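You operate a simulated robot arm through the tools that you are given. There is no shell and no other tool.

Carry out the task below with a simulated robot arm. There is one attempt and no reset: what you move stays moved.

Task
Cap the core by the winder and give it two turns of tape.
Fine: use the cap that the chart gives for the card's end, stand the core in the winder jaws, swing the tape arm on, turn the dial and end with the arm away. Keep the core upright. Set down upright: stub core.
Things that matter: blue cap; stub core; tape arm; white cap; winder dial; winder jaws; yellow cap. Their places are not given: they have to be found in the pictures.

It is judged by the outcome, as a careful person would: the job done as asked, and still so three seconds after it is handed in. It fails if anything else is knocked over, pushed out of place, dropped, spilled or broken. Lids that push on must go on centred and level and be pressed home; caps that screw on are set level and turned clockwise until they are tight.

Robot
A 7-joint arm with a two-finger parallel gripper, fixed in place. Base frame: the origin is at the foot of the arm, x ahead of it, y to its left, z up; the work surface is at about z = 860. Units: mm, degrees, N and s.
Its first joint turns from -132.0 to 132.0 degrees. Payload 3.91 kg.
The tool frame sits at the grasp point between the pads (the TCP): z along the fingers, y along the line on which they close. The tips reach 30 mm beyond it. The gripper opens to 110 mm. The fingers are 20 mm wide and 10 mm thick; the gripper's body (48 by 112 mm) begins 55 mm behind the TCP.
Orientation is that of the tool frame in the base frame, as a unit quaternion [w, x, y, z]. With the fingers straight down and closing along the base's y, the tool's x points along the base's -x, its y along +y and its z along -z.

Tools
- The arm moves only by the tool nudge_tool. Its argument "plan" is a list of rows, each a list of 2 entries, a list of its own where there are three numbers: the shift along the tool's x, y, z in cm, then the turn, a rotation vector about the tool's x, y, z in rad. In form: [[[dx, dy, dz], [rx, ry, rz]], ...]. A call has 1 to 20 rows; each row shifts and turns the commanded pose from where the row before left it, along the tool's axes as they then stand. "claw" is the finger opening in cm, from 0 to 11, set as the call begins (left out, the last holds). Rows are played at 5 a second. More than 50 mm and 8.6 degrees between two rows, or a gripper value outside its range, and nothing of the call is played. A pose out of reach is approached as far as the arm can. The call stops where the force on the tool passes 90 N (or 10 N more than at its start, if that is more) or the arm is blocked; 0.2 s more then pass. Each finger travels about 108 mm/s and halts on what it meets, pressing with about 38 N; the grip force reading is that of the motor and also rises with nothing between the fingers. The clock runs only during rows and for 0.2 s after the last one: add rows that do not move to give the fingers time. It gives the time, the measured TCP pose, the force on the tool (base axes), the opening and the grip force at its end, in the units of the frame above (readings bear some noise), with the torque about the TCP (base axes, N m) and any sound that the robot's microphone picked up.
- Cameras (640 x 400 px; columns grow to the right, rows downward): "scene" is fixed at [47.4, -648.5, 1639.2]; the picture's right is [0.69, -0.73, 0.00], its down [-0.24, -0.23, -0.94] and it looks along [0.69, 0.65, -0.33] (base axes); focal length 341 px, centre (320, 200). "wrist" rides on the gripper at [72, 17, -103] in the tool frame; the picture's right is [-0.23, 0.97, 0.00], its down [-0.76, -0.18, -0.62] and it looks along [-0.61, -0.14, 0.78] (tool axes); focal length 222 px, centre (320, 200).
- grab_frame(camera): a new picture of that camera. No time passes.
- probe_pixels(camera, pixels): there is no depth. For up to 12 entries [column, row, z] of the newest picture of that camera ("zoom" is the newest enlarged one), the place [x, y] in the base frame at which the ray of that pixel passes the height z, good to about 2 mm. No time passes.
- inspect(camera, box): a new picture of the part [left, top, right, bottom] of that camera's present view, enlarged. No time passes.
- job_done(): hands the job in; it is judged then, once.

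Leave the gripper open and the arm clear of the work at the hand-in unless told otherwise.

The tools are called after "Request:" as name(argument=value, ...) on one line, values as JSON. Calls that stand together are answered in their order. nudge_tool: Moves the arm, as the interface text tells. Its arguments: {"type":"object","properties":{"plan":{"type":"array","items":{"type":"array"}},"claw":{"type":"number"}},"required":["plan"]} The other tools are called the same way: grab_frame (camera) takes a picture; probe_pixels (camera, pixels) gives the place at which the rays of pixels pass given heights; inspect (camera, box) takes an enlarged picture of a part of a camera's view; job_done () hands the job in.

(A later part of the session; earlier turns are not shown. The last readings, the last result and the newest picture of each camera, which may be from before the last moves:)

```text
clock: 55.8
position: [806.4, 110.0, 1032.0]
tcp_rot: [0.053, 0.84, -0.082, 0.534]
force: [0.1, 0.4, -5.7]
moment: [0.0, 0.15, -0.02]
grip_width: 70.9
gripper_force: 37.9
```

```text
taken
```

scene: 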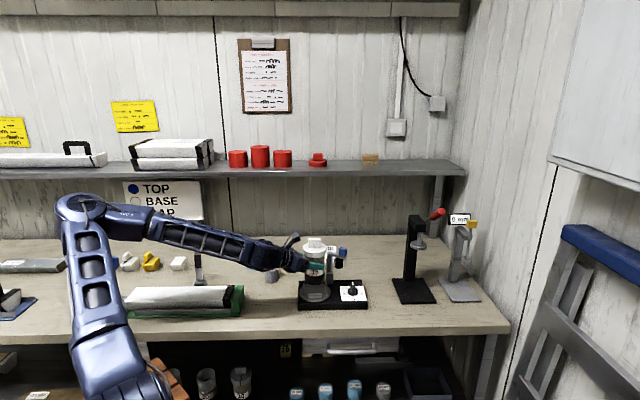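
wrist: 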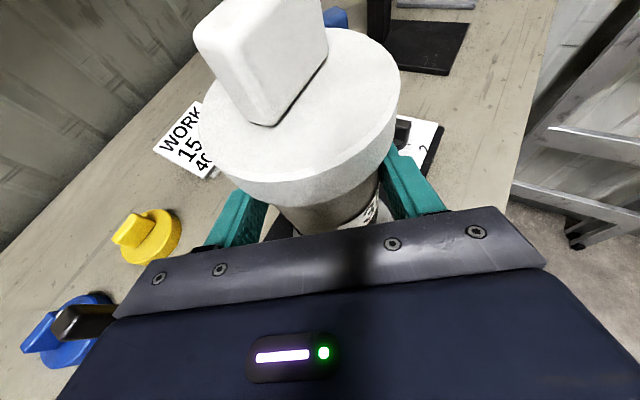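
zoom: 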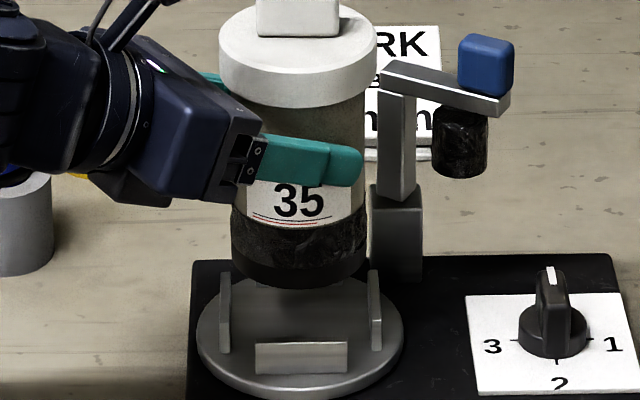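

The core is held above the turntable, and the tape arm is well to the right. The fit between the jaws looks close, so I'll enlarge further to compare the core's axis with the jaws.

Request:
inspect(camera="scene", box=[290, 236, 346, 271])

Request:
inspect(camera="scene", box=[290, 268, 346, 303])

```text
11.43 times, centred on (318, 254) of scene
```

zoom: 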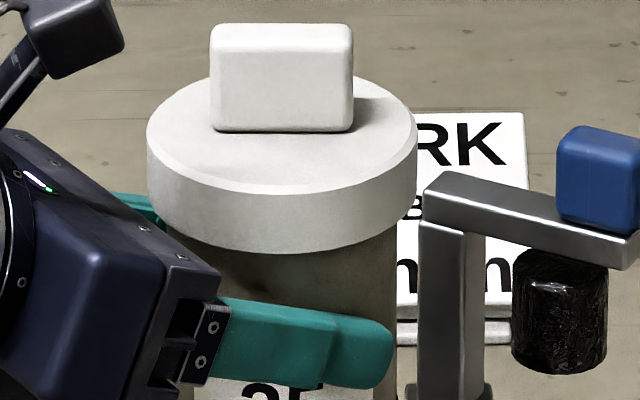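

```text
11.43 times, centred on (318, 286) of scene
```

zoom: 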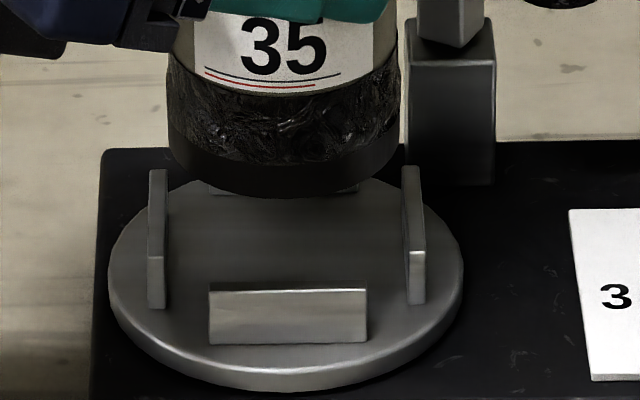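

The core is vertical: cap centre column 314.68 and base centre 314.76. The jaw gap is about 75 mm for a 71.5 mm core, and the jaws' centre is at column 315.03, so the core needs about +1 mm along the bench. I'll probe to check the depth direction too.

Request:
probe_pixels(camera="zoom", pixels=[[109, 275, 895], [463, 272, 895], [286, 372, 895], [283, 197, 951], [167, 135, 951], [399, 115, 951], [148, 308, 895], [425, 303, 895], [288, 344, 895], [288, 285, 914], [158, 170, 914], [411, 167, 914]])

```text
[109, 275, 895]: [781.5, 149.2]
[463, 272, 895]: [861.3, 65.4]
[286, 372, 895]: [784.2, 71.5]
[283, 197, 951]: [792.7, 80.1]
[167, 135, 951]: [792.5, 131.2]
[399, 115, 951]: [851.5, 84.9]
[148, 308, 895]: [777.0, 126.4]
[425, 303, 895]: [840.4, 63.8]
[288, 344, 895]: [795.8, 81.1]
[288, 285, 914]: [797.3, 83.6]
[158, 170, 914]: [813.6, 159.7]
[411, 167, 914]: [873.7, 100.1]
```

Ring centre ≈ (824,108), and the core by dead reckoning is (824,107.3), within about 1 mm of the jaws' centre. I'll trim +0.7 mm in x and lower 28 mm so the core's base is just above the jaw tops, then check again.

Request:
nudge_tool(plan=[[[0.029, -0.014, 0.062], [0, 0, 0]], [[-1.268, 0, 0.593], [0, 0, 0]], [[-1.268, 0, 0.593], [0, 0, 0]], [[0, 0, 0], [0, 0, 0]], [[0, 0, 0], [0, 0, 0]]])

Request:
inspect(camera="scene", box=[290, 268, 346, 303])

Request:
grab_frame(camera="wrist")

```text
clock: 57.0
position: [806.6, 109.1, 1004.1]
tcp_rot: [0.053, 0.839, -0.083, 0.534]
force: [0.5, -0.6, -6.2]
moment: [-0.01, 0.15, 0.05]
grip_width: 70.8
gripper_force: 37.7
```

```text
11.43 times, centred on (318, 286) of scene
```

zoom: 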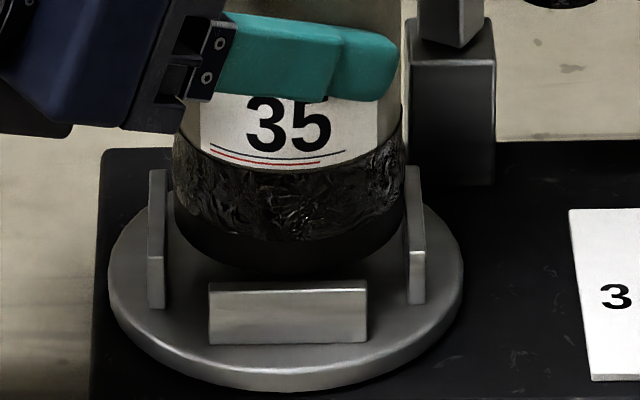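

```text
taken
```

wrist: 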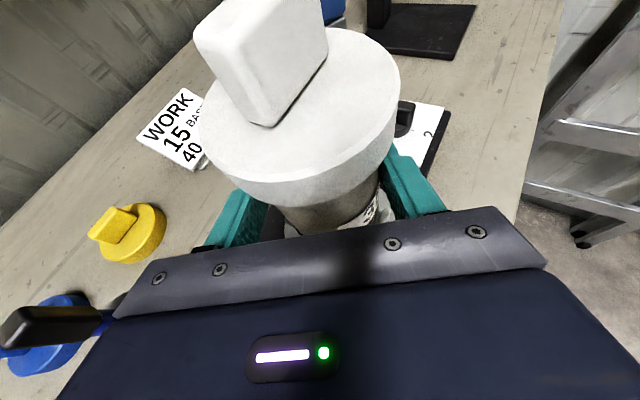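

Laterally the core is about 0.7 mm too far right between the jaws; depth is harder to see. I'll trim that and lower slowly, using the force reading to feel for any jaw contact.

Request:
nudge_tool(plan=[[[-0.024, -0.04, -0.052], [0, 0, 0]], [[-0.0906, 0, 0.0423], [0, 0, 0]], [[-0.0906, 0, 0.0423], [0, 0, 0]], [[-0.0906, 0, 0.0423], [0, 0, 0]], [[-0.0906, 0, 0.0423], [0, 0, 0]], [[0, 0, 0], [0, 0, 0]]])

Request:
nudge_tool(plan=[[[-0.0906, 0, 0.0423], [0, 0, 0]], [[-0.0906, 0, 0.0423], [0, 0, 0]], [[0, 0, 0], [0, 0, 0]]])

Request:
inspect(camera="scene", box=[290, 268, 346, 303])

```text
clock: 58.4
position: [807.8, 109.7, 998.5]
tcp_rot: [0.053, 0.839, -0.083, 0.535]
force: [0.2, -0.4, -5.5]
moment: [0.03, 0.12, -0.01]
grip_width: 71.2
gripper_force: 38.2
```

```text
clock: 59.2
position: [807.5, 109.1, 997.0]
tcp_rot: [0.055, 0.84, -0.084, 0.534]
force: [-1.0, 0.1, -5.7]
moment: [-0.01, 0.13, -0.03]
grip_width: 70.9
gripper_force: 38.2
```

```text
11.43 times, centred on (318, 286) of scene
```

zoom: 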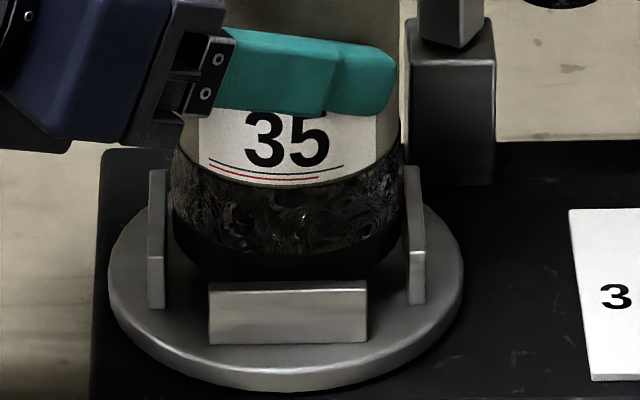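

No contact, and the front jaw now hides the core's lower edge, so the base is behind the front jaw and centred sideways (171–402, centre 286.5). Continuing down in small steps.

Request:
nudge_tool(plan=[[[-0.0906, 0, 0.0423], [0, 0, 0]], [[-0.0906, 0, 0.0423], [0, 0, 0]], [[-0.0906, 0, 0.0423], [0, 0, 0]], [[0, 0, 0], [0, 0, 0]]])

Request:
nudge_tool(plan=[[[-0.0906, 0, 0.0423], [0, 0, 0]], [[-0.0906, 0, 0.0423], [0, 0, 0]], [[-0.0906, 0, 0.0423], [0, 0, 0]], [[0, 0, 0], [0, 0, 0]]])

Request:
inspect(camera="scene", box=[290, 268, 346, 303])

```text
clock: 60.2
position: [807.6, 107.7, 993.7]
tcp_rot: [0.054, 0.84, -0.083, 0.534]
force: [-0.7, 0.1, -5.7]
moment: [0.02, 0.11, -0.04]
grip_width: 71.1
gripper_force: 38.3
```

```text
clock: 61.2
position: [807.9, 110.1, 990.5]
tcp_rot: [0.054, 0.839, -0.083, 0.535]
force: [0.0, 0.3, -5.7]
moment: [0.01, 0.13, 0.02]
grip_width: 71.0
gripper_force: 37.8
```

```text
11.43 times, centred on (318, 286) of scene
```

zoom: 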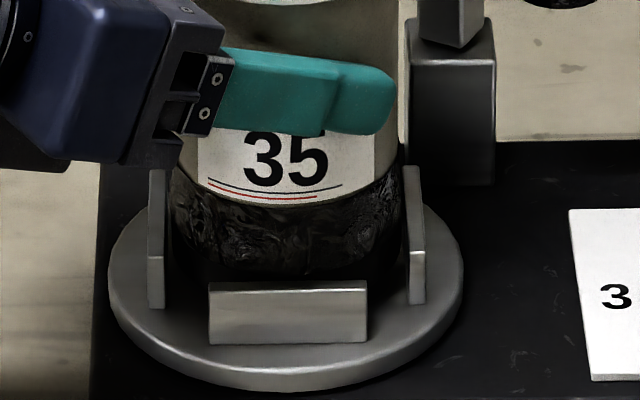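

Still free and going in between the jaws. Continuing with 6 mm, then smaller steps until it bears on the turntable.

Request:
nudge_tool(plan=[[[-0.0906, 0, 0.0423], [0, 0, 0]], [[-0.0906, 0, 0.0423], [0, 0, 0]], [[-0.0906, 0, 0.0423], [0, 0, 0]], [[-0.0906, 0, 0.0423], [0, 0, 0]], [[-0.0906, 0, 0.0423], [0, 0, 0]], [[-0.0906, 0, 0.0423], [0, 0, 0]], [[0, 0, 0], [0, 0, 0]]])

Request:
nudge_tool(plan=[[[-0.0906, 0, 0.0423], [0, 0, 0]], [[-0.0906, 0, 0.0423], [0, 0, 0]], [[-0.0906, 0, 0.0423], [0, 0, 0]], [[0, 0, 0], [0, 0, 0]]])

```text
clock: 62.8
position: [806.9, 109.1, 984.9]
tcp_rot: [0.053, 0.84, -0.083, 0.534]
force: [-0.2, 0.3, -6.3]
moment: [0.01, 0.12, 0.0]
grip_width: 71.1
gripper_force: 37.4
```

```text
clock: 63.8
position: [805.3, 110.2, 981.8]
tcp_rot: [0.054, 0.839, -0.084, 0.534]
force: [0.5, -1.1, -5.9]
moment: [0.05, 0.09, 0.01]
grip_width: 71.1
gripper_force: 38.6
```

Still carrying its full weight (about −6 N) at z≈982. Continuing 1 mm at a time and watching for the weight to come off.

Request:
nudge_tool(plan=[[[-0.0906, 0, 0.0423], [0, 0, 0]], [[-0.0906, 0, 0.0423], [0, 0, 0]], [[0, 0, 0], [0, 0, 0]]])

Request:
nudge_tool(plan=[[[-0.0906, 0, 0.0423], [0, 0, 0]], [[-0.0906, 0, 0.0423], [0, 0, 0]], [[0, 0, 0], [0, 0, 0]]])

Request:
inspect(camera="scene", box=[290, 268, 346, 303])

```text
clock: 64.6
position: [806.6, 109.5, 982.0]
tcp_rot: [0.054, 0.839, -0.083, 0.535]
force: [3.0, -0.9, 10.1]
moment: [0.03, 0.03, 0.04]
grip_width: 70.9
gripper_force: 38.3
```

```text
clock: 65.4
position: [806.1, 109.1, 979.2]
tcp_rot: [0.055, 0.84, -0.085, 0.534]
force: [10.4, 2.2, 22.8]
moment: [-0.58, -0.89, 0.16]
grip_width: 71.0
gripper_force: 38.1
```

```text
11.43 times, centred on (318, 286) of scene
```

zoom: 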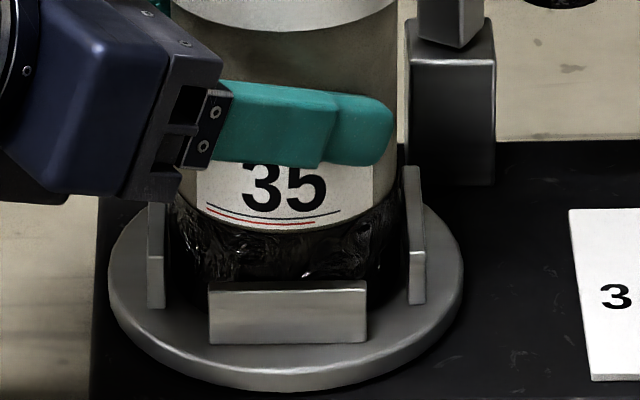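

The weight came off at z≈981, and now about 23 N bears down, so the core is standing on the turntable inside the jaws. I'll ease up 2 mm to relieve the load, then open the fingers.

Request:
nudge_tool(plan=[[[0.0906, 0, -0.0423], [0, 0, 0]], [[0.0906, 0, -0.0423], [0, 0, 0]], [[0, 0, 0], [0, 0, 0]]])

Request:
nudge_tool(plan=[[[0, 0, 0], [0, 0, 0]], [[0, 0, 0], [0, 0, 0]], [[0, 0, 0], [0, 0, 0]]], claw=7.6)

Request:
inspect(camera="scene", box=[274, 236, 354, 306])

```text
clock: 66.2
position: [805.3, 109.0, 978.9]
tcp_rot: [0.054, 0.84, -0.083, 0.533]
force: [0.0, 1.6, -1.5]
moment: [0.25, -0.12, 0.03]
grip_width: 71.0
gripper_force: 37.7
```

```text
clock: 67.0
position: [805.0, 109.7, 981.1]
tcp_rot: [0.053, 0.84, -0.083, 0.534]
force: [0.6, -0.8, 0.6]
moment: [0.03, -0.03, 0.03]
grip_width: 76.2
gripper_force: 0.2
```

```text
5.71 times, centred on (314, 271) of scene
```

zoom: 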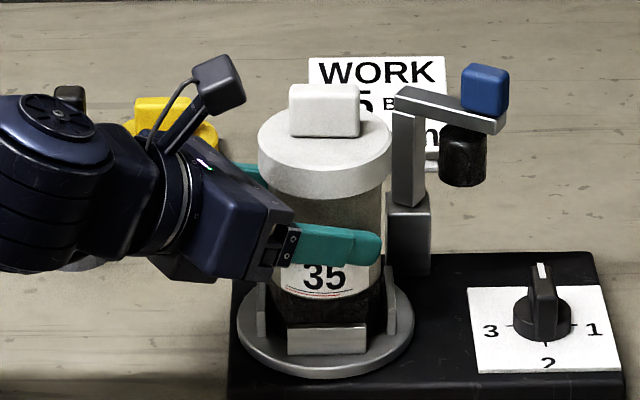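

The core stands upright in the jaws with nothing pushing on it. I'll open fully, then raise straight up 150 mm so the fingers clear the cap and tab.

Request:
nudge_tool(plan=[[[0, 0, 0], [0, 0, 0]], [[0, 0, 0], [0, 0, 0]], [[0.906, 0, -0.423], [0, 0, 0]], [[1.811, 0, -0.847], [0, 0, 0]], [[2.717, 0, -1.27], [0, 0, 0]], [[2.717, 0, -1.27], [0, 0, 0]], [[2.717, 0, -1.27], [0, 0, 0]], [[2.717, 0, -1.27], [0, 0, 0]], [[0, 0, 0], [0, 0, 0]]], claw=11)

Request:
grab_frame(camera="scene")

Request:
inspect(camera="scene", box=[290, 242, 370, 312])

Request:
grab_frame(camera="wrist")

```text
clock: 69.0
position: [808.4, 107.9, 1129.5]
tcp_rot: [0.054, 0.84, -0.084, 0.534]
force: [0.1, -0.3, 0.0]
moment: [0.01, 0.02, 0.01]
grip_width: 110.0
gripper_force: 0.1
```

```text
taken
```

scene: 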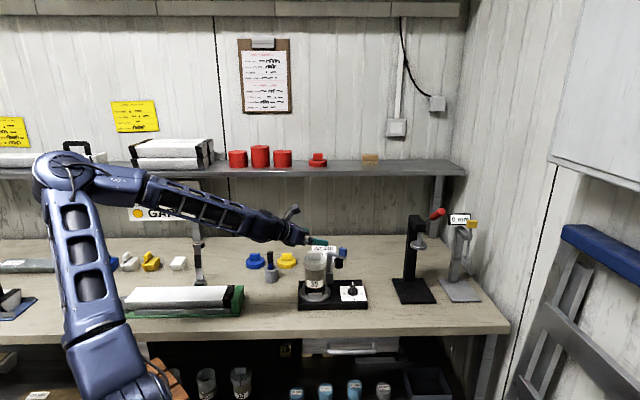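

```text
5.71 times, centred on (330, 277) of scene
```

zoom: 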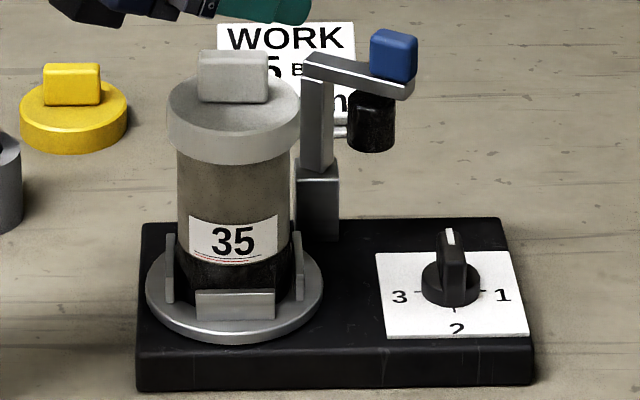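

```text
taken
```

wrist: 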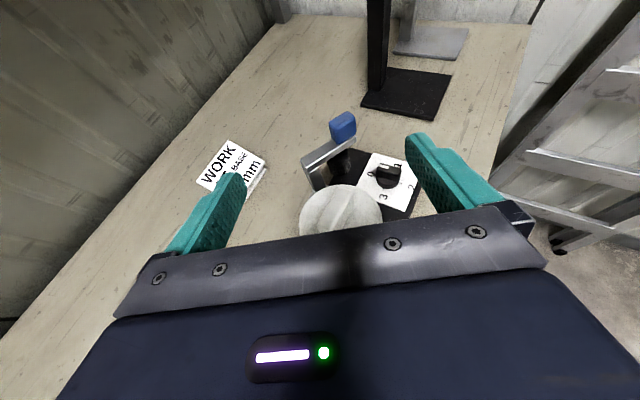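

The capped core stands upright in the jaws. Next is the tape arm. I'll rise 60 mm, pitch the tool back to pointing straight down, and look.

Request:
nudge_tool(plan=[[[2.717, 0, -1.27], [0, 0, 0]], [[2.717, 0, -1.27], [0, 0, 0]], [[0, 0, 0], [0, -0.142, 0]], [[0, 0, 0], [0, -0.142, 0]], [[0, 0, 0], [0, -0.142, 0]], [[0, 0, 0], [0, -0.142, 0]], [[0, 0, 0], [0, -0.142, 0]], [[0, 0, 0], [0, -0.142, 0]], [[0, 0, 0], [0, -0.142, 0]], [[0, 0, 0], [0, -0.14, 0]], [[0, 0, 0], [0, 0, 0]]], claw=11)

Request:
grab_frame(camera="scene")

Request:
grab_frame(camera="wrist")

```text
clock: 71.6
position: [792.0, 153.7, 1191.8]
tcp_rot: [0.0, 0.998, -0.065, 0.0]
force: [-0.9, 0.7, 0.5]
moment: [-0.01, -0.09, 0.01]
grip_width: 109.9
gripper_force: 0.0
stopped in row 11: the arm was blocked; the commanded pose is now the measured one
```

```text
taken
```

scene: 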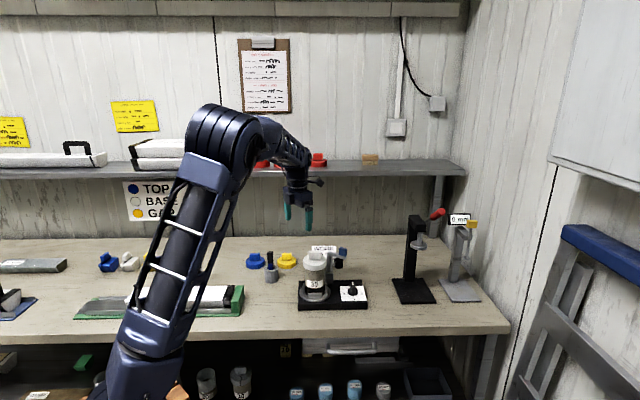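

```text
taken
```

wrist: 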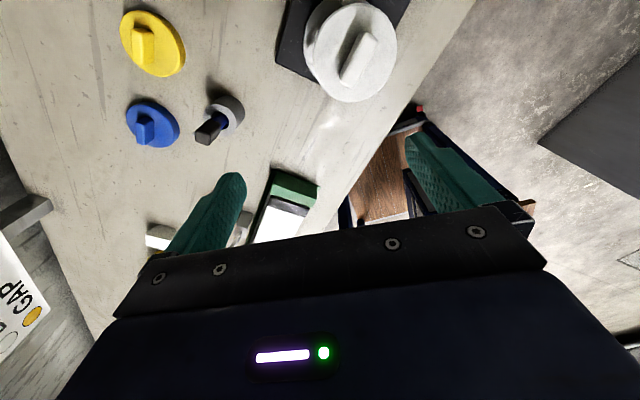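

The arm swung its elbow around and reports a stop with the tool now pointing straight down at (792,154,1192) and no force on it. I'll send a still row to check it's settled and nothing is touching.

Request:
nudge_tool(plan=[[[0, 0, 0], [0, 0, 0]], [[0, 0, 0], [0, 0, 0]]])

Request:
grab_frame(camera="scene")

Request:
inspect(camera="scene", box=[180, 90, 340, 190])

```text
clock: 72.2
position: [792.7, 151.7, 1190.7]
tcp_rot: [0.001, 0.998, -0.067, -0.001]
force: [0.1, -0.5, 0.5]
moment: [0.0, -0.03, -0.03]
grip_width: 109.6
gripper_force: 0.0
```

```text
taken
```

scene: 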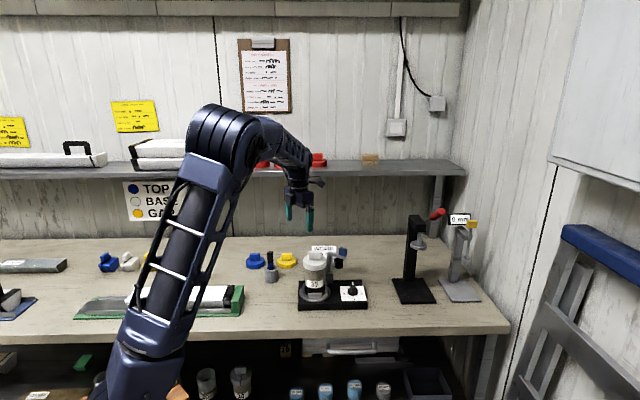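

```text
4.00 times, centred on (260, 140) of scene
```

zoom: 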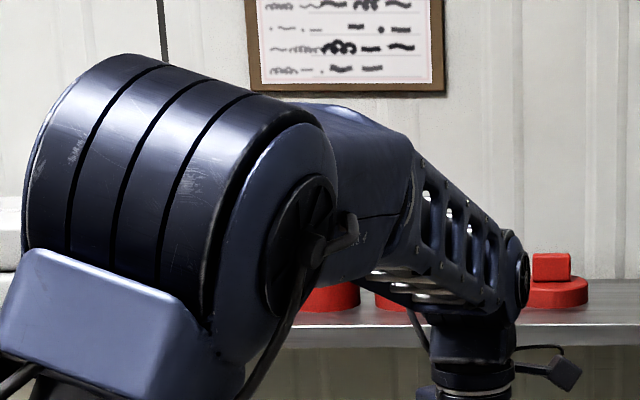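

Nothing is touching; the elbow just moved over to the right. I'll now yaw the tool back (−2.4 rad about its z) so the camera looks over the winder from the left.

Request:
nudge_tool(plan=[[[0, 0, 0], [0, 0, -0.1412]], [[0, 0, 0], [0, 0, -0.1412]], [[0, 0, 0], [0, 0, -0.1412]], [[0, 0, 0], [0, 0, -0.1412]], [[0, 0, 0], [0, 0, -0.1412]], [[0, 0, 0], [0, 0, -0.1412]], [[0, 0, 0], [0, 0, -0.1412]], [[0, 0, 0], [0, 0, -0.1412]], [[0, 0, 0], [0, 0, -0.1412]], [[0, 0, 0], [0, 0, -0.1412]], [[0, 0, 0], [0, 0, -0.1412]], [[0, 0, 0], [0, 0, -0.1412]], [[0, 0, 0], [0, 0, -0.1412]], [[0, 0, 0], [0, 0, -0.1412]], [[0, 0, 0], [0, 0, -0.1412]], [[0, 0, 0], [0, 0, -0.1412]], [[0, 0, 0], [0, 0, -0.1412]], [[0, 0, 0], [0, 0, 0]]])

Request:
grab_frame(camera="scene")

Request:
grab_frame(camera="wrist")

```text
clock: 76.0
position: [793.8, 151.3, 1190.1]
tcp_rot: [-0.001, 0.424, 0.906, -0.001]
force: [-0.4, 0.3, 1.2]
moment: [0.0, 0.03, -0.02]
grip_width: 110.4
gripper_force: 0.1
```

```text
taken
```

scene: 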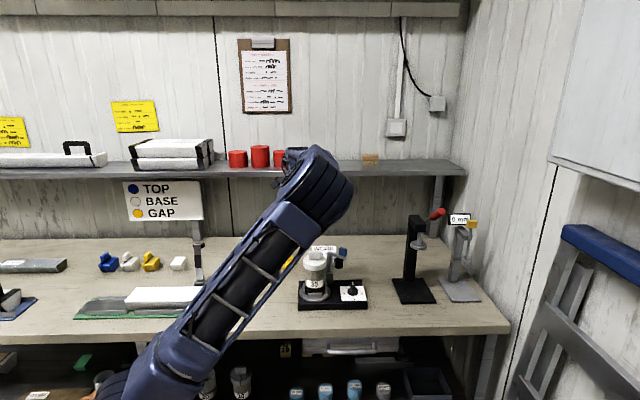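

```text
taken
```

wrist: 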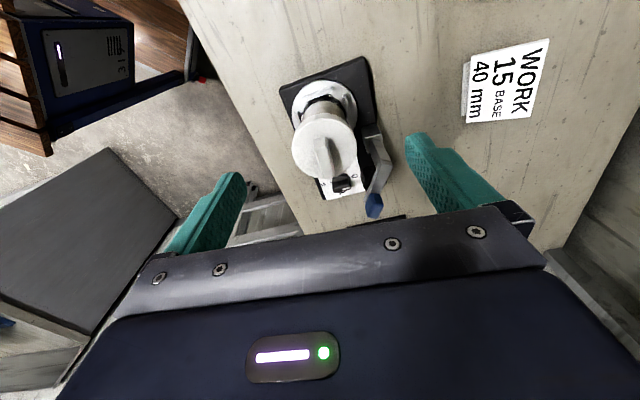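

The yaw succeeded (tool x at 130°), with the elbow now swung to the right but clear. The wrist view shows the winder, the tape arm from about (372,145) and the blue block at (374,205). Enlarging that.

Request:
inspect(camera="wrist", box=[270, 110, 430, 210])

Request:
inspect(camera="scene", box=[296, 236, 376, 306])

```text
4.00 times, centred on (350, 160) of wrist
```

zoom: 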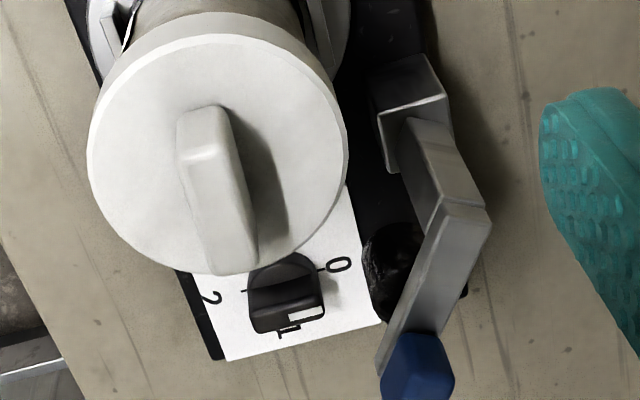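

```text
5.71 times, centred on (336, 271) of scene
```

zoom: 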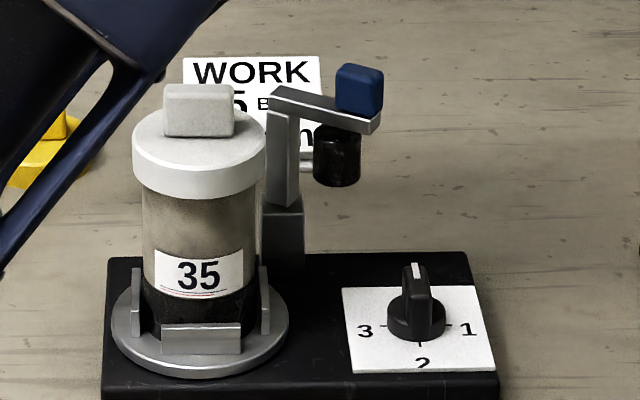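

The dial's white mark points at 0, as expected. I'll shift the hand 60 mm along tool −x so the tape arm and blue block sit higher in the picture, then measure them.

Request:
nudge_tool(plan=[[[-3.0, 0, 0], [0, 0, 0]], [[-3.0, 0, 0], [0, 0, 0]], [[0, 0, 0], [0, 0, 0]], [[0, 0, 0], [0, 0, 0]]])

Request:
grab_frame(camera="scene")

Request:
inspect(camera="wrist", box=[290, 70, 450, 170])

```text
clock: 77.0
position: [831.6, 103.9, 1190.5]
tcp_rot: [0.0, 0.424, 0.905, -0.001]
force: [-0.4, 0.3, 0.9]
moment: [0.01, 0.02, 0.0]
grip_width: 110.0
gripper_force: 0.0
```

```text
taken
```

scene: 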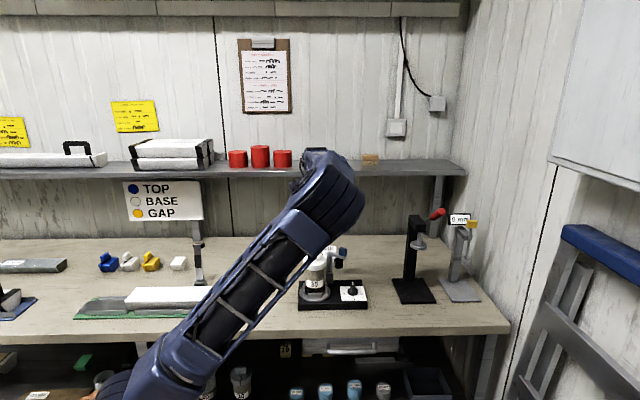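

```text
4.00 times, centred on (370, 120) of wrist
```

zoom: 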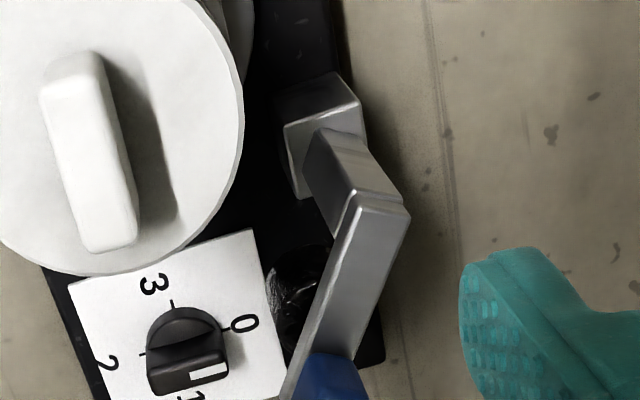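

I'll probe the bar's post end, the block end and the base box in this wrist view at several heights, then the same features in the scene view.

Request:
probe_pixels(camera="zoom", pixels=[[380, 203, 1020], [380, 203, 1030], [380, 203, 1040], [352, 195, 1030], [410, 212, 1030], [322, 372, 1030], [290, 395, 1030], [355, 362, 1030], [325, 105, 930], [285, 128, 930], [362, 108, 930], [335, 72, 930]])

Request:
inspect(camera="scene", box=[310, 240, 358, 270])

Request:
grab_frame(camera="wrist")

```text
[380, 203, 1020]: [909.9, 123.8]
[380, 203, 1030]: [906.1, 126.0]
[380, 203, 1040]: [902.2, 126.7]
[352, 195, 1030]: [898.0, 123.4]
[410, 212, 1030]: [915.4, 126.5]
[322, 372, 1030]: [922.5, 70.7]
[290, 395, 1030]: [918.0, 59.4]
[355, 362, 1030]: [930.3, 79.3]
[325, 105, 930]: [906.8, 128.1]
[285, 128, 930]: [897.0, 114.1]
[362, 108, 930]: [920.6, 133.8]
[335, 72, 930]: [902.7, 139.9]
```

```text
13.33 times, centred on (334, 255) of scene
```

zoom: 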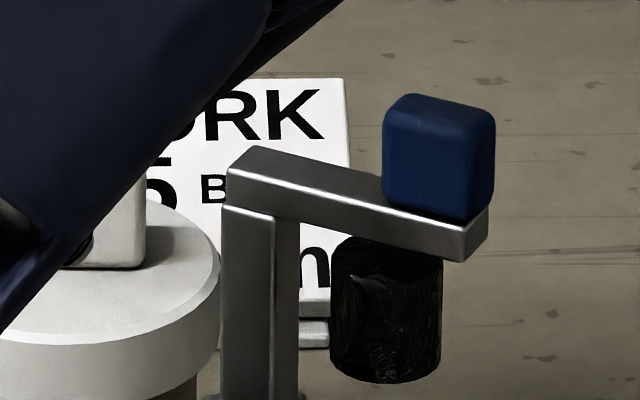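

```text
taken
```

wrist: 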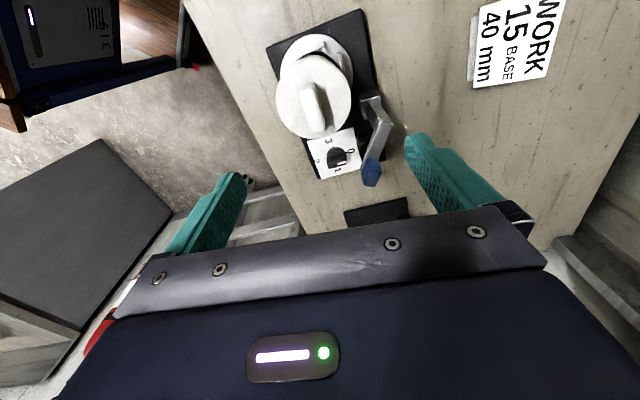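

Probing the same bar corners and block in the scene enlargement.

Request:
inspect(camera="scene", box=[310, 240, 358, 270])

Request:
probe_pixels(camera="zoom", pixels=[[229, 175, 1020], [229, 175, 1030], [229, 175, 1040], [250, 146, 1030], [250, 146, 1040], [487, 210, 1030], [487, 210, 1040], [464, 235, 1030], [440, 200, 1040], [440, 110, 1060], [440, 110, 1070], [386, 300, 1000]])

```text
13.33 times, centred on (334, 255) of scene
```

zoom: 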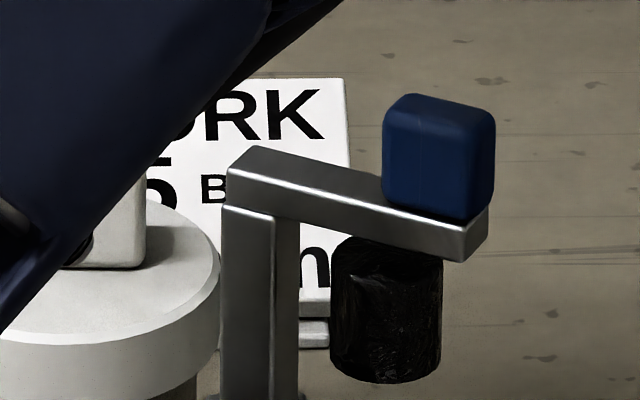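

```text
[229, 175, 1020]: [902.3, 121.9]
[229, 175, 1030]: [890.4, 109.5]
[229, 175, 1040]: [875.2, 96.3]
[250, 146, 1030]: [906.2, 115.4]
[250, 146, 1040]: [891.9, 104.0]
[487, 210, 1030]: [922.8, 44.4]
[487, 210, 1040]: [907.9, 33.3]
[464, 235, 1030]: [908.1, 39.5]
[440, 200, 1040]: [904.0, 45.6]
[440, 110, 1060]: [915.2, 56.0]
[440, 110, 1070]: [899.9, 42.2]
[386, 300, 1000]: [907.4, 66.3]
```

The bar top triangulates to z≈1020, with the pivot at ≈ (913,115.5), arm direction ≈ −75° and the block centre about 52 mm from the pivot. I need to know whether the bar clears the cap as it swings, so I'll measure the cap's actual height in the jaws.

Request:
probe_pixels(camera="zoom", pixels=[[219, 255, 1010], [219, 255, 1020], [219, 255, 1030], [219, 255, 1040], [436, 97, 1045], [436, 97, 1050], [436, 97, 1055], [386, 383, 970], [386, 383, 960]])

Request:
inspect(camera="wrist", box=[262, 40, 422, 140])

```text
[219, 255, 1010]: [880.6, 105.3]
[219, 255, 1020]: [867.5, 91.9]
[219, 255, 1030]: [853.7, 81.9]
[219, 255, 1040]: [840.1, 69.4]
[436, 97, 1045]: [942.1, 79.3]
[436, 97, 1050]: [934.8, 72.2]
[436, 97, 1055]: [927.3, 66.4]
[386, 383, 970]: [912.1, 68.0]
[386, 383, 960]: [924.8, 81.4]
```

```text
4.00 times, centred on (342, 90) of wrist
```

zoom: 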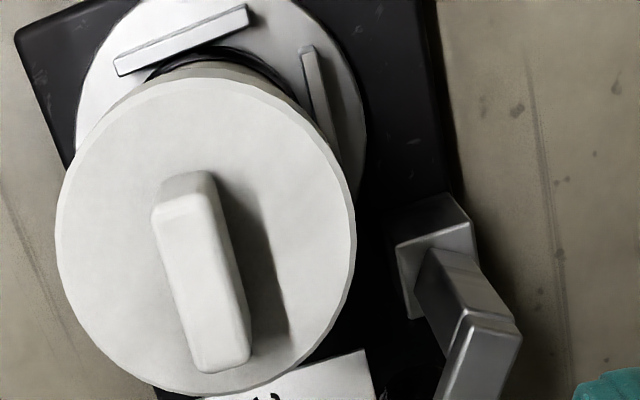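

The cap's disc is at z≈1030 and the bar and block span z 1010–1050, so the arm can swing until the block or bar comes up beside the cap; I'll swing it gently and feel for that. First I'll yaw the tool +1.5 rad (tool x to 44°). That suits the dial later and should bring the elbow back out of the camera's way.

Request:
nudge_tool(plan=[[[0, 0, 0], [0, 0, 0.1365]], [[0, 0, 0], [0, 0, 0.1365]], [[0, 0, 0], [0, 0, 0.1365]], [[0, 0, 0], [0, 0, 0.1365]], [[0, 0, 0], [0, 0, 0.1365]], [[0, 0, 0], [0, 0, 0.1365]], [[0, 0, 0], [0, 0, 0.1365]], [[0, 0, 0], [0, 0, 0.1365]], [[0, 0, 0], [0, 0, 0.1365]], [[0, 0, 0], [0, 0, 0.1365]], [[0, 0, 0], [0, 0, 0.1365]], [[0, 0, 0], [0, 0, 0]]])

Request:
grab_frame(camera="scene")

Request:
grab_frame(camera="wrist")

```text
clock: 79.6
position: [832.5, 104.7, 1190.6]
tcp_rot: [-0.001, 0.928, 0.372, -0.001]
force: [0.5, 0.2, 0.2]
moment: [-0.01, -0.02, -0.02]
grip_width: 110.2
gripper_force: 0.0
```

```text
taken
```

scene: 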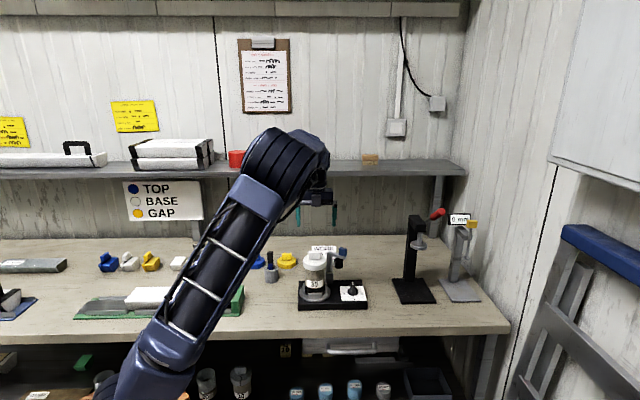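

```text
taken
```

wrist: 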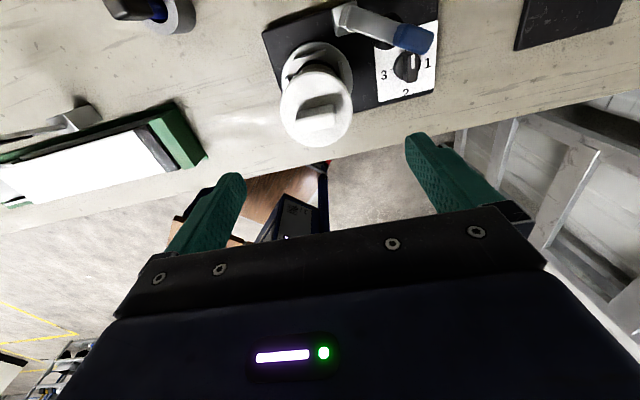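

That orientation is good: the scene view of the winder is clear, and the wrist view shows the bar, block and dial from behind. I'll enlarge and measure them here.

Request:
inspect(camera="wrist", box=[310, 0, 470, 100])

Request:
probe_pixels(camera="zoom", pixels=[[320, 200, 1020]])

```text
4.00 times, centred on (390, 50) of wrist
```

zoom: 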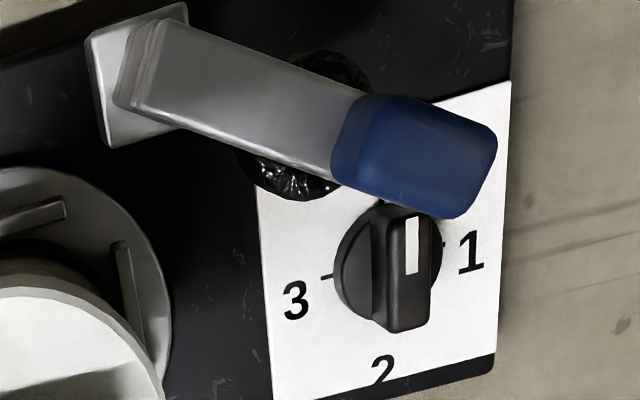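

```text
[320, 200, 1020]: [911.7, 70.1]
```

Very clear. Probing the bar, block, roll, dial knob and label ticks here.

Request:
probe_pixels(camera="zoom", pixels=[[262, 58, 1020], [232, 142, 1020], [122, 90, 1020], [160, 22, 1020], [415, 152, 1050], [345, 135, 1020], [343, 68, 990], [290, 185, 990], [388, 270, 890], [408, 268, 915], [408, 208, 915], [408, 330, 915]])

Request:
inspect(camera="scene", box=[334, 276, 374, 301])

```text
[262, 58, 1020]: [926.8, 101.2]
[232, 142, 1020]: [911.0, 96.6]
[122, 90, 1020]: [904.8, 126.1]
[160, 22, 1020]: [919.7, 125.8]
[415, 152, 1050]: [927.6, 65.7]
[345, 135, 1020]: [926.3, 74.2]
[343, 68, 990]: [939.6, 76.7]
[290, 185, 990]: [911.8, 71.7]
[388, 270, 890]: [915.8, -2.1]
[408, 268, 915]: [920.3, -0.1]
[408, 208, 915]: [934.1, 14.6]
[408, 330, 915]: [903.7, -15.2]
```

```text
16.00 times, centred on (354, 288) of scene
```

zoom: 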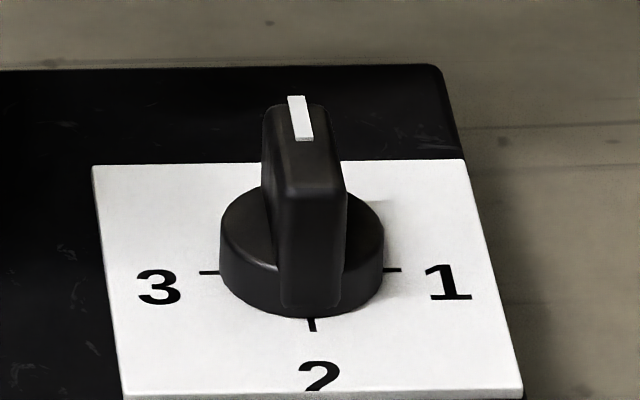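

Measured: bar direction ≈ −76°, pivot ≈ (914,116.5), block centre ≈ (927.6,65.7), roll ≈ 44 mm out. Now the dial's centre, from the midpoint of the 3 and 1 ticks in both views.

Request:
probe_pixels(camera="zoom", pixels=[[301.5, 271, 885], [301.5, 271, 888], [301.5, 271, 892], [209, 272, 888], [393, 270, 888], [313, 325, 888], [303, 97, 925], [303, 97, 930], [303, 97, 935], [312, 305, 900], [305, 190, 925], [305, 190, 930]])

Request:
inspect(camera="wrist", box=[370, 30, 450, 80])

```text
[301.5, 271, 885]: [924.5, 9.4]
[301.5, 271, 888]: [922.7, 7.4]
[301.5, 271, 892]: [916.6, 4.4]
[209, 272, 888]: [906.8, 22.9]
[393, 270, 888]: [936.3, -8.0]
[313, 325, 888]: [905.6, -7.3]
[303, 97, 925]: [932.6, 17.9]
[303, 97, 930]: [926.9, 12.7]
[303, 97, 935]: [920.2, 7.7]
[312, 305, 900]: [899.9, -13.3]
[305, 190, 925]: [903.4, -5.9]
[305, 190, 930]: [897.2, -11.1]
```

```text
8.00 times, centred on (410, 55) of wrist
```

zoom: 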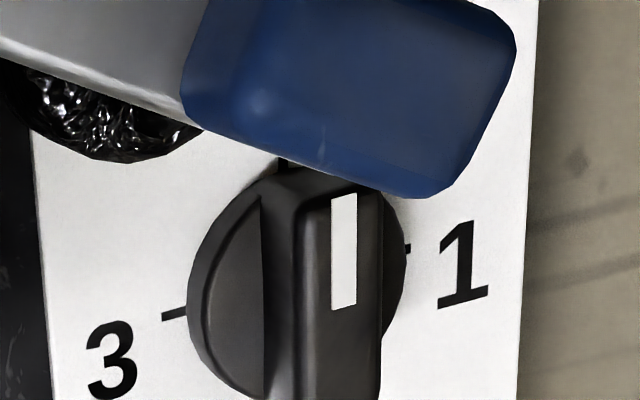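

Probing the tick midpoint and the knob's ridge in this wrist enlargement.

Request:
probe_pixels(camera="zoom", pixels=[[287, 281.5, 885], [287, 281.5, 888], [287, 281.5, 892], [162, 316, 888], [412, 247, 888], [284, 162, 888], [332, 185, 925], [345, 190, 925], [345, 190, 930], [340, 390, 925], [298, 300, 925], [378, 300, 925]])

```text
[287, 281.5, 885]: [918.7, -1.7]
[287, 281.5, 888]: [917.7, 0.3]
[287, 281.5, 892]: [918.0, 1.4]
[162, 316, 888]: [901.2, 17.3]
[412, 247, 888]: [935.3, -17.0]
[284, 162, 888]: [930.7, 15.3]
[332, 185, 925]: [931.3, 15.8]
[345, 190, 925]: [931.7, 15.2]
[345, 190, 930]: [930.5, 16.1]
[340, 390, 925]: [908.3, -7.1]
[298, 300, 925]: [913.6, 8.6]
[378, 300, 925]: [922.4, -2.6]
```

The dial axis is ≈ (918,3) with the ridge top near z 926; I'll refine that when I get there. For the swing I'll close the fingers into a pusher and move above the trailing side of the blue block, at about (958,73), and come down to z≈1100 for a check.

Request:
nudge_tool(plan=[[[2.29, 3.65, 0], [0, 0, 0]], [[2.29, 3.65, 0], [0, 0, 0]], [[2.29, 3.65, 0], [0, 0, 0]], [[0, 0, 3.0], [0, 0, 0]], [[0, 0, 3.0], [0, 0, 0]], [[0, 0, 3.0], [0, 0, 0]], [[0, 0, 0], [0, 0, 0]]], claw=0)

Request:
grab_frame(camera="wrist")

Request:
inspect(camera="scene", box=[290, 220, 386, 280])

Request:
grab_frame(camera="scene")

```text
clock: 81.2
position: [956.3, 73.4, 1100.3]
tcp_rot: [0.001, 0.928, 0.373, 0.0]
force: [-0.1, 0.0, -0.6]
moment: [-0.02, 0.03, 0.01]
grip_width: 0.0
gripper_force: 37.8
```

```text
taken
```

wrist: 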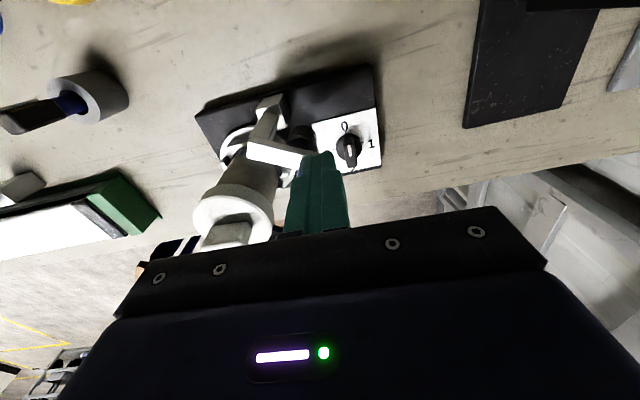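

```text
6.67 times, centred on (338, 250) of scene
```

zoom: 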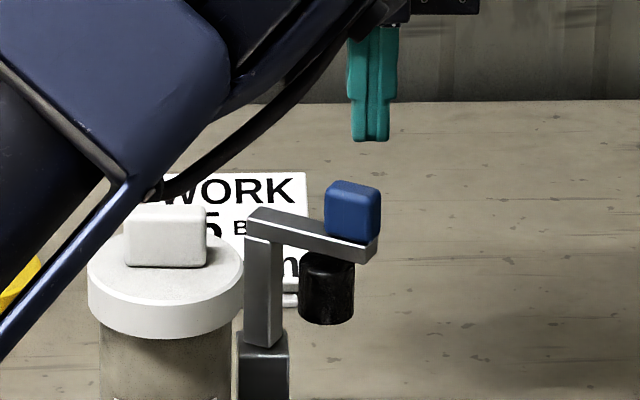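

```text
taken
```

scene: 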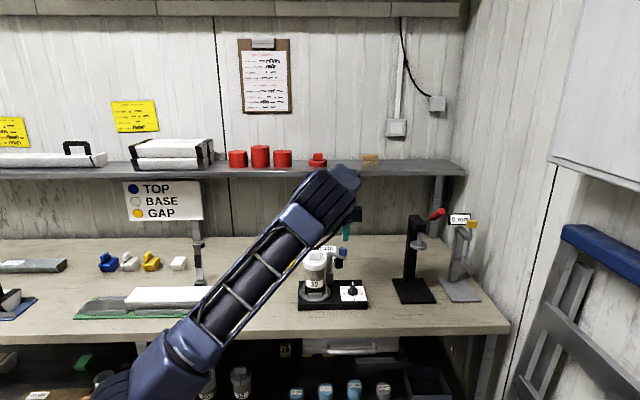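

The closed fingers are behind and right of the block. I'll step 6 mm further out for clearance, then lower to z≈1042 beside the block.

Request:
nudge_tool(plan=[[[0.52, 0.29, 0], [0, 0, 0]], [[0, 0, 2.0], [0, 0, 0]], [[0, 0, 2.0], [0, 0, 0]], [[0, 0, 1.8], [0, 0, 0]], [[0, 0, 0], [0, 0, 0]]])

Request:
inspect(camera="scene", box=[300, 232, 380, 282])

Request:
inspect(camera="wrist", box=[200, 60, 400, 185])

```text
clock: 82.4
position: [963.1, 74.9, 1040.9]
tcp_rot: [0.0, 0.928, 0.372, -0.001]
force: [-0.8, 0.4, 0.5]
moment: [0.05, 0.01, -0.02]
grip_width: 0.2
gripper_force: 37.2
```

```text
8.00 times, centred on (340, 257) of scene
```

zoom: 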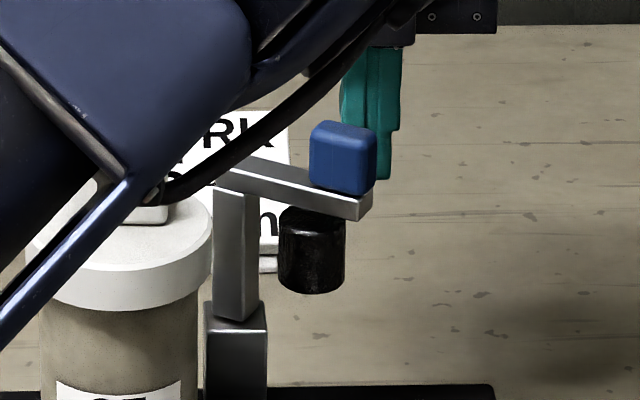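

```text
3.20 times, centred on (300, 122) of wrist
```

zoom: 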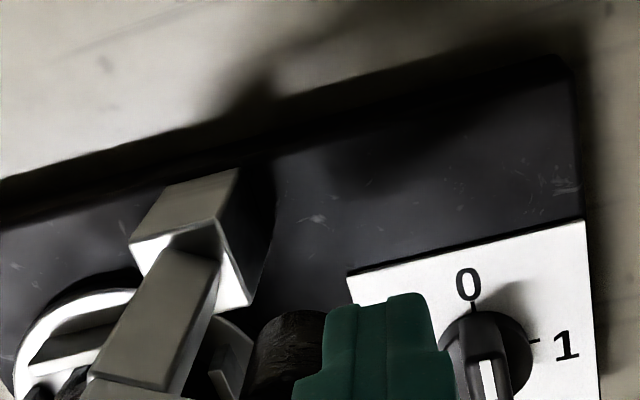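

The finger block stands beside the blue block, low enough to push it (tips near z 1011). I'll start pushing along the arc: first to contact, then a few degrees, watching force and the scene.

Request:
nudge_tool(plan=[[[-0.6, -0.316, 0], [0, 0, 0]], [[-0.6, -0.316, 0], [0, 0, 0]], [[-0.4, -0.062, 0], [0, 0, 0]], [[-0.4, -0.062, 0], [0, 0, 0]], [[0, 0, 0], [0, 0, 0]]])

Request:
inspect(camera="scene", box=[300, 232, 380, 282])

```text
clock: 83.6
position: [942.3, 66.0, 1042.5]
tcp_rot: [-0.001, 0.928, 0.374, -0.002]
force: [2.2, 0.9, 1.1]
moment: [0.02, 0.0, -0.01]
grip_width: 0.0
gripper_force: 37.7
```

```text
8.00 times, centred on (340, 257) of scene
```

zoom: 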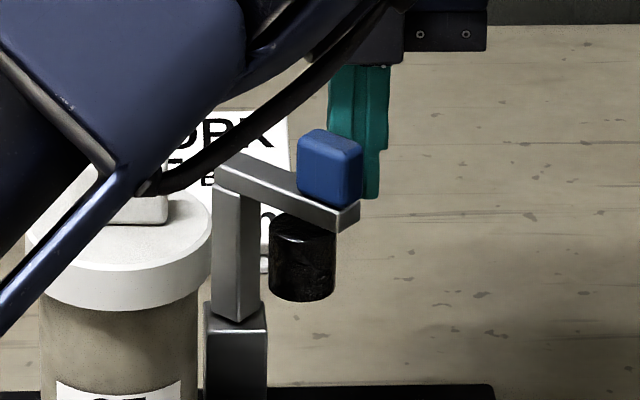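

The arm is swinging with only about 2 N of resistance. Continuing along the arc.

Request:
nudge_tool(plan=[[[-0.385, -0.119, 0], [0, 0, 0]], [[-0.385, -0.119, 0], [0, 0, 0]], [[-0.368, -0.172, 0], [0, 0, 0]], [[-0.368, -0.172, 0], [0, 0, 0]], [[-0.338, -0.226, 0], [0, 0, 0]], [[-0.338, -0.226, 0], [0, 0, 0]], [[0, 0, 0], [0, 0, 0]]])

Request:
inspect(camera="scene", box=[290, 232, 370, 282])

Request:
inspect(camera="wrist", box=[200, 60, 400, 185])

```text
clock: 85.2
position: [919.4, 58.6, 1042.0]
tcp_rot: [-0.001, 0.928, 0.373, -0.001]
force: [-0.1, -0.1, 0.3]
moment: [0.01, -0.03, 0.01]
grip_width: 0.1
gripper_force: 37.5
```

```text
8.00 times, centred on (330, 257) of scene
```

zoom: 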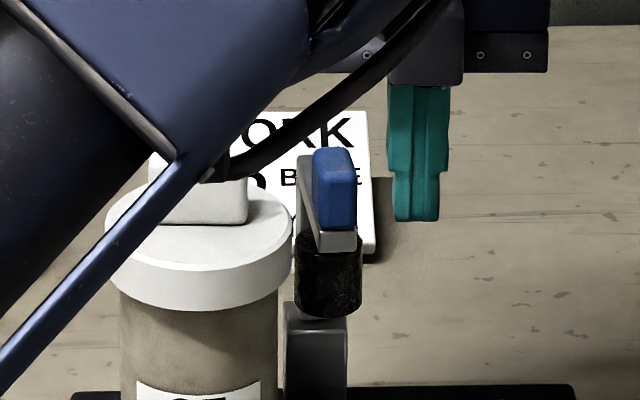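

```text
3.20 times, centred on (300, 122) of wrist
```

zoom: 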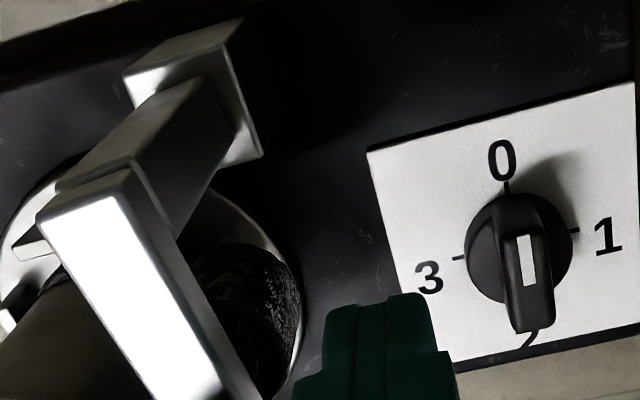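

The tape arm snapped ahead of the fingers and now points straight to the front, with the roll beside the core. I'll raise the hand clear and confirm the arm stays there.

Request:
nudge_tool(plan=[[[0, 0, -3.0], [0, 0, 0]], [[0, 0, -3.0], [0, 0, 0]], [[0, 0, -3.0], [0, 0, 0]], [[0, 0, 0], [0, 0, 0]]])

Request:
inspect(camera="scene", box=[290, 232, 370, 302])

Request:
grab_frame(camera="wrist")

Request:
grab_frame(camera="scene")

```text
clock: 86.2
position: [921.2, 56.1, 1131.0]
tcp_rot: [0.0, 0.928, 0.373, -0.002]
force: [0.1, -0.4, -0.1]
moment: [0.0, 0.0, 0.0]
grip_width: 0.0
gripper_force: 37.8
```

```text
5.71 times, centred on (330, 267) of scene
```

zoom: 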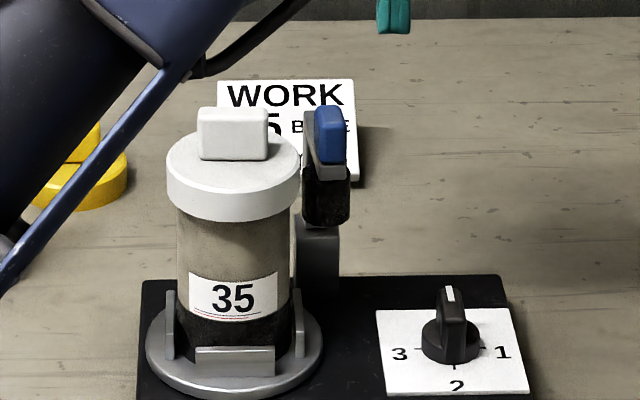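

```text
taken
```

wrist: 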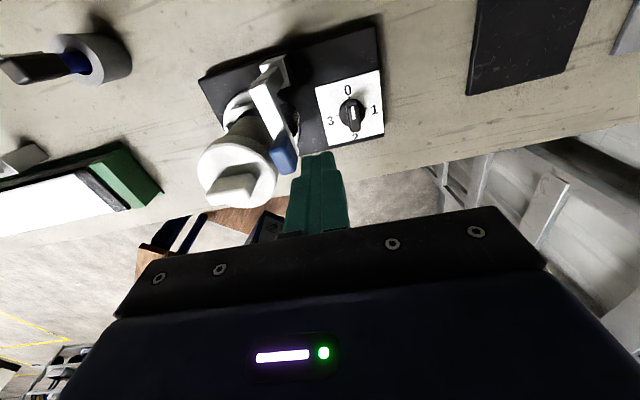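

```text
taken
```

scene: 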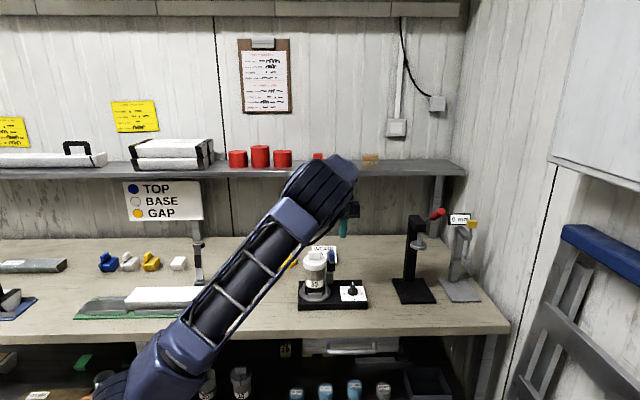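

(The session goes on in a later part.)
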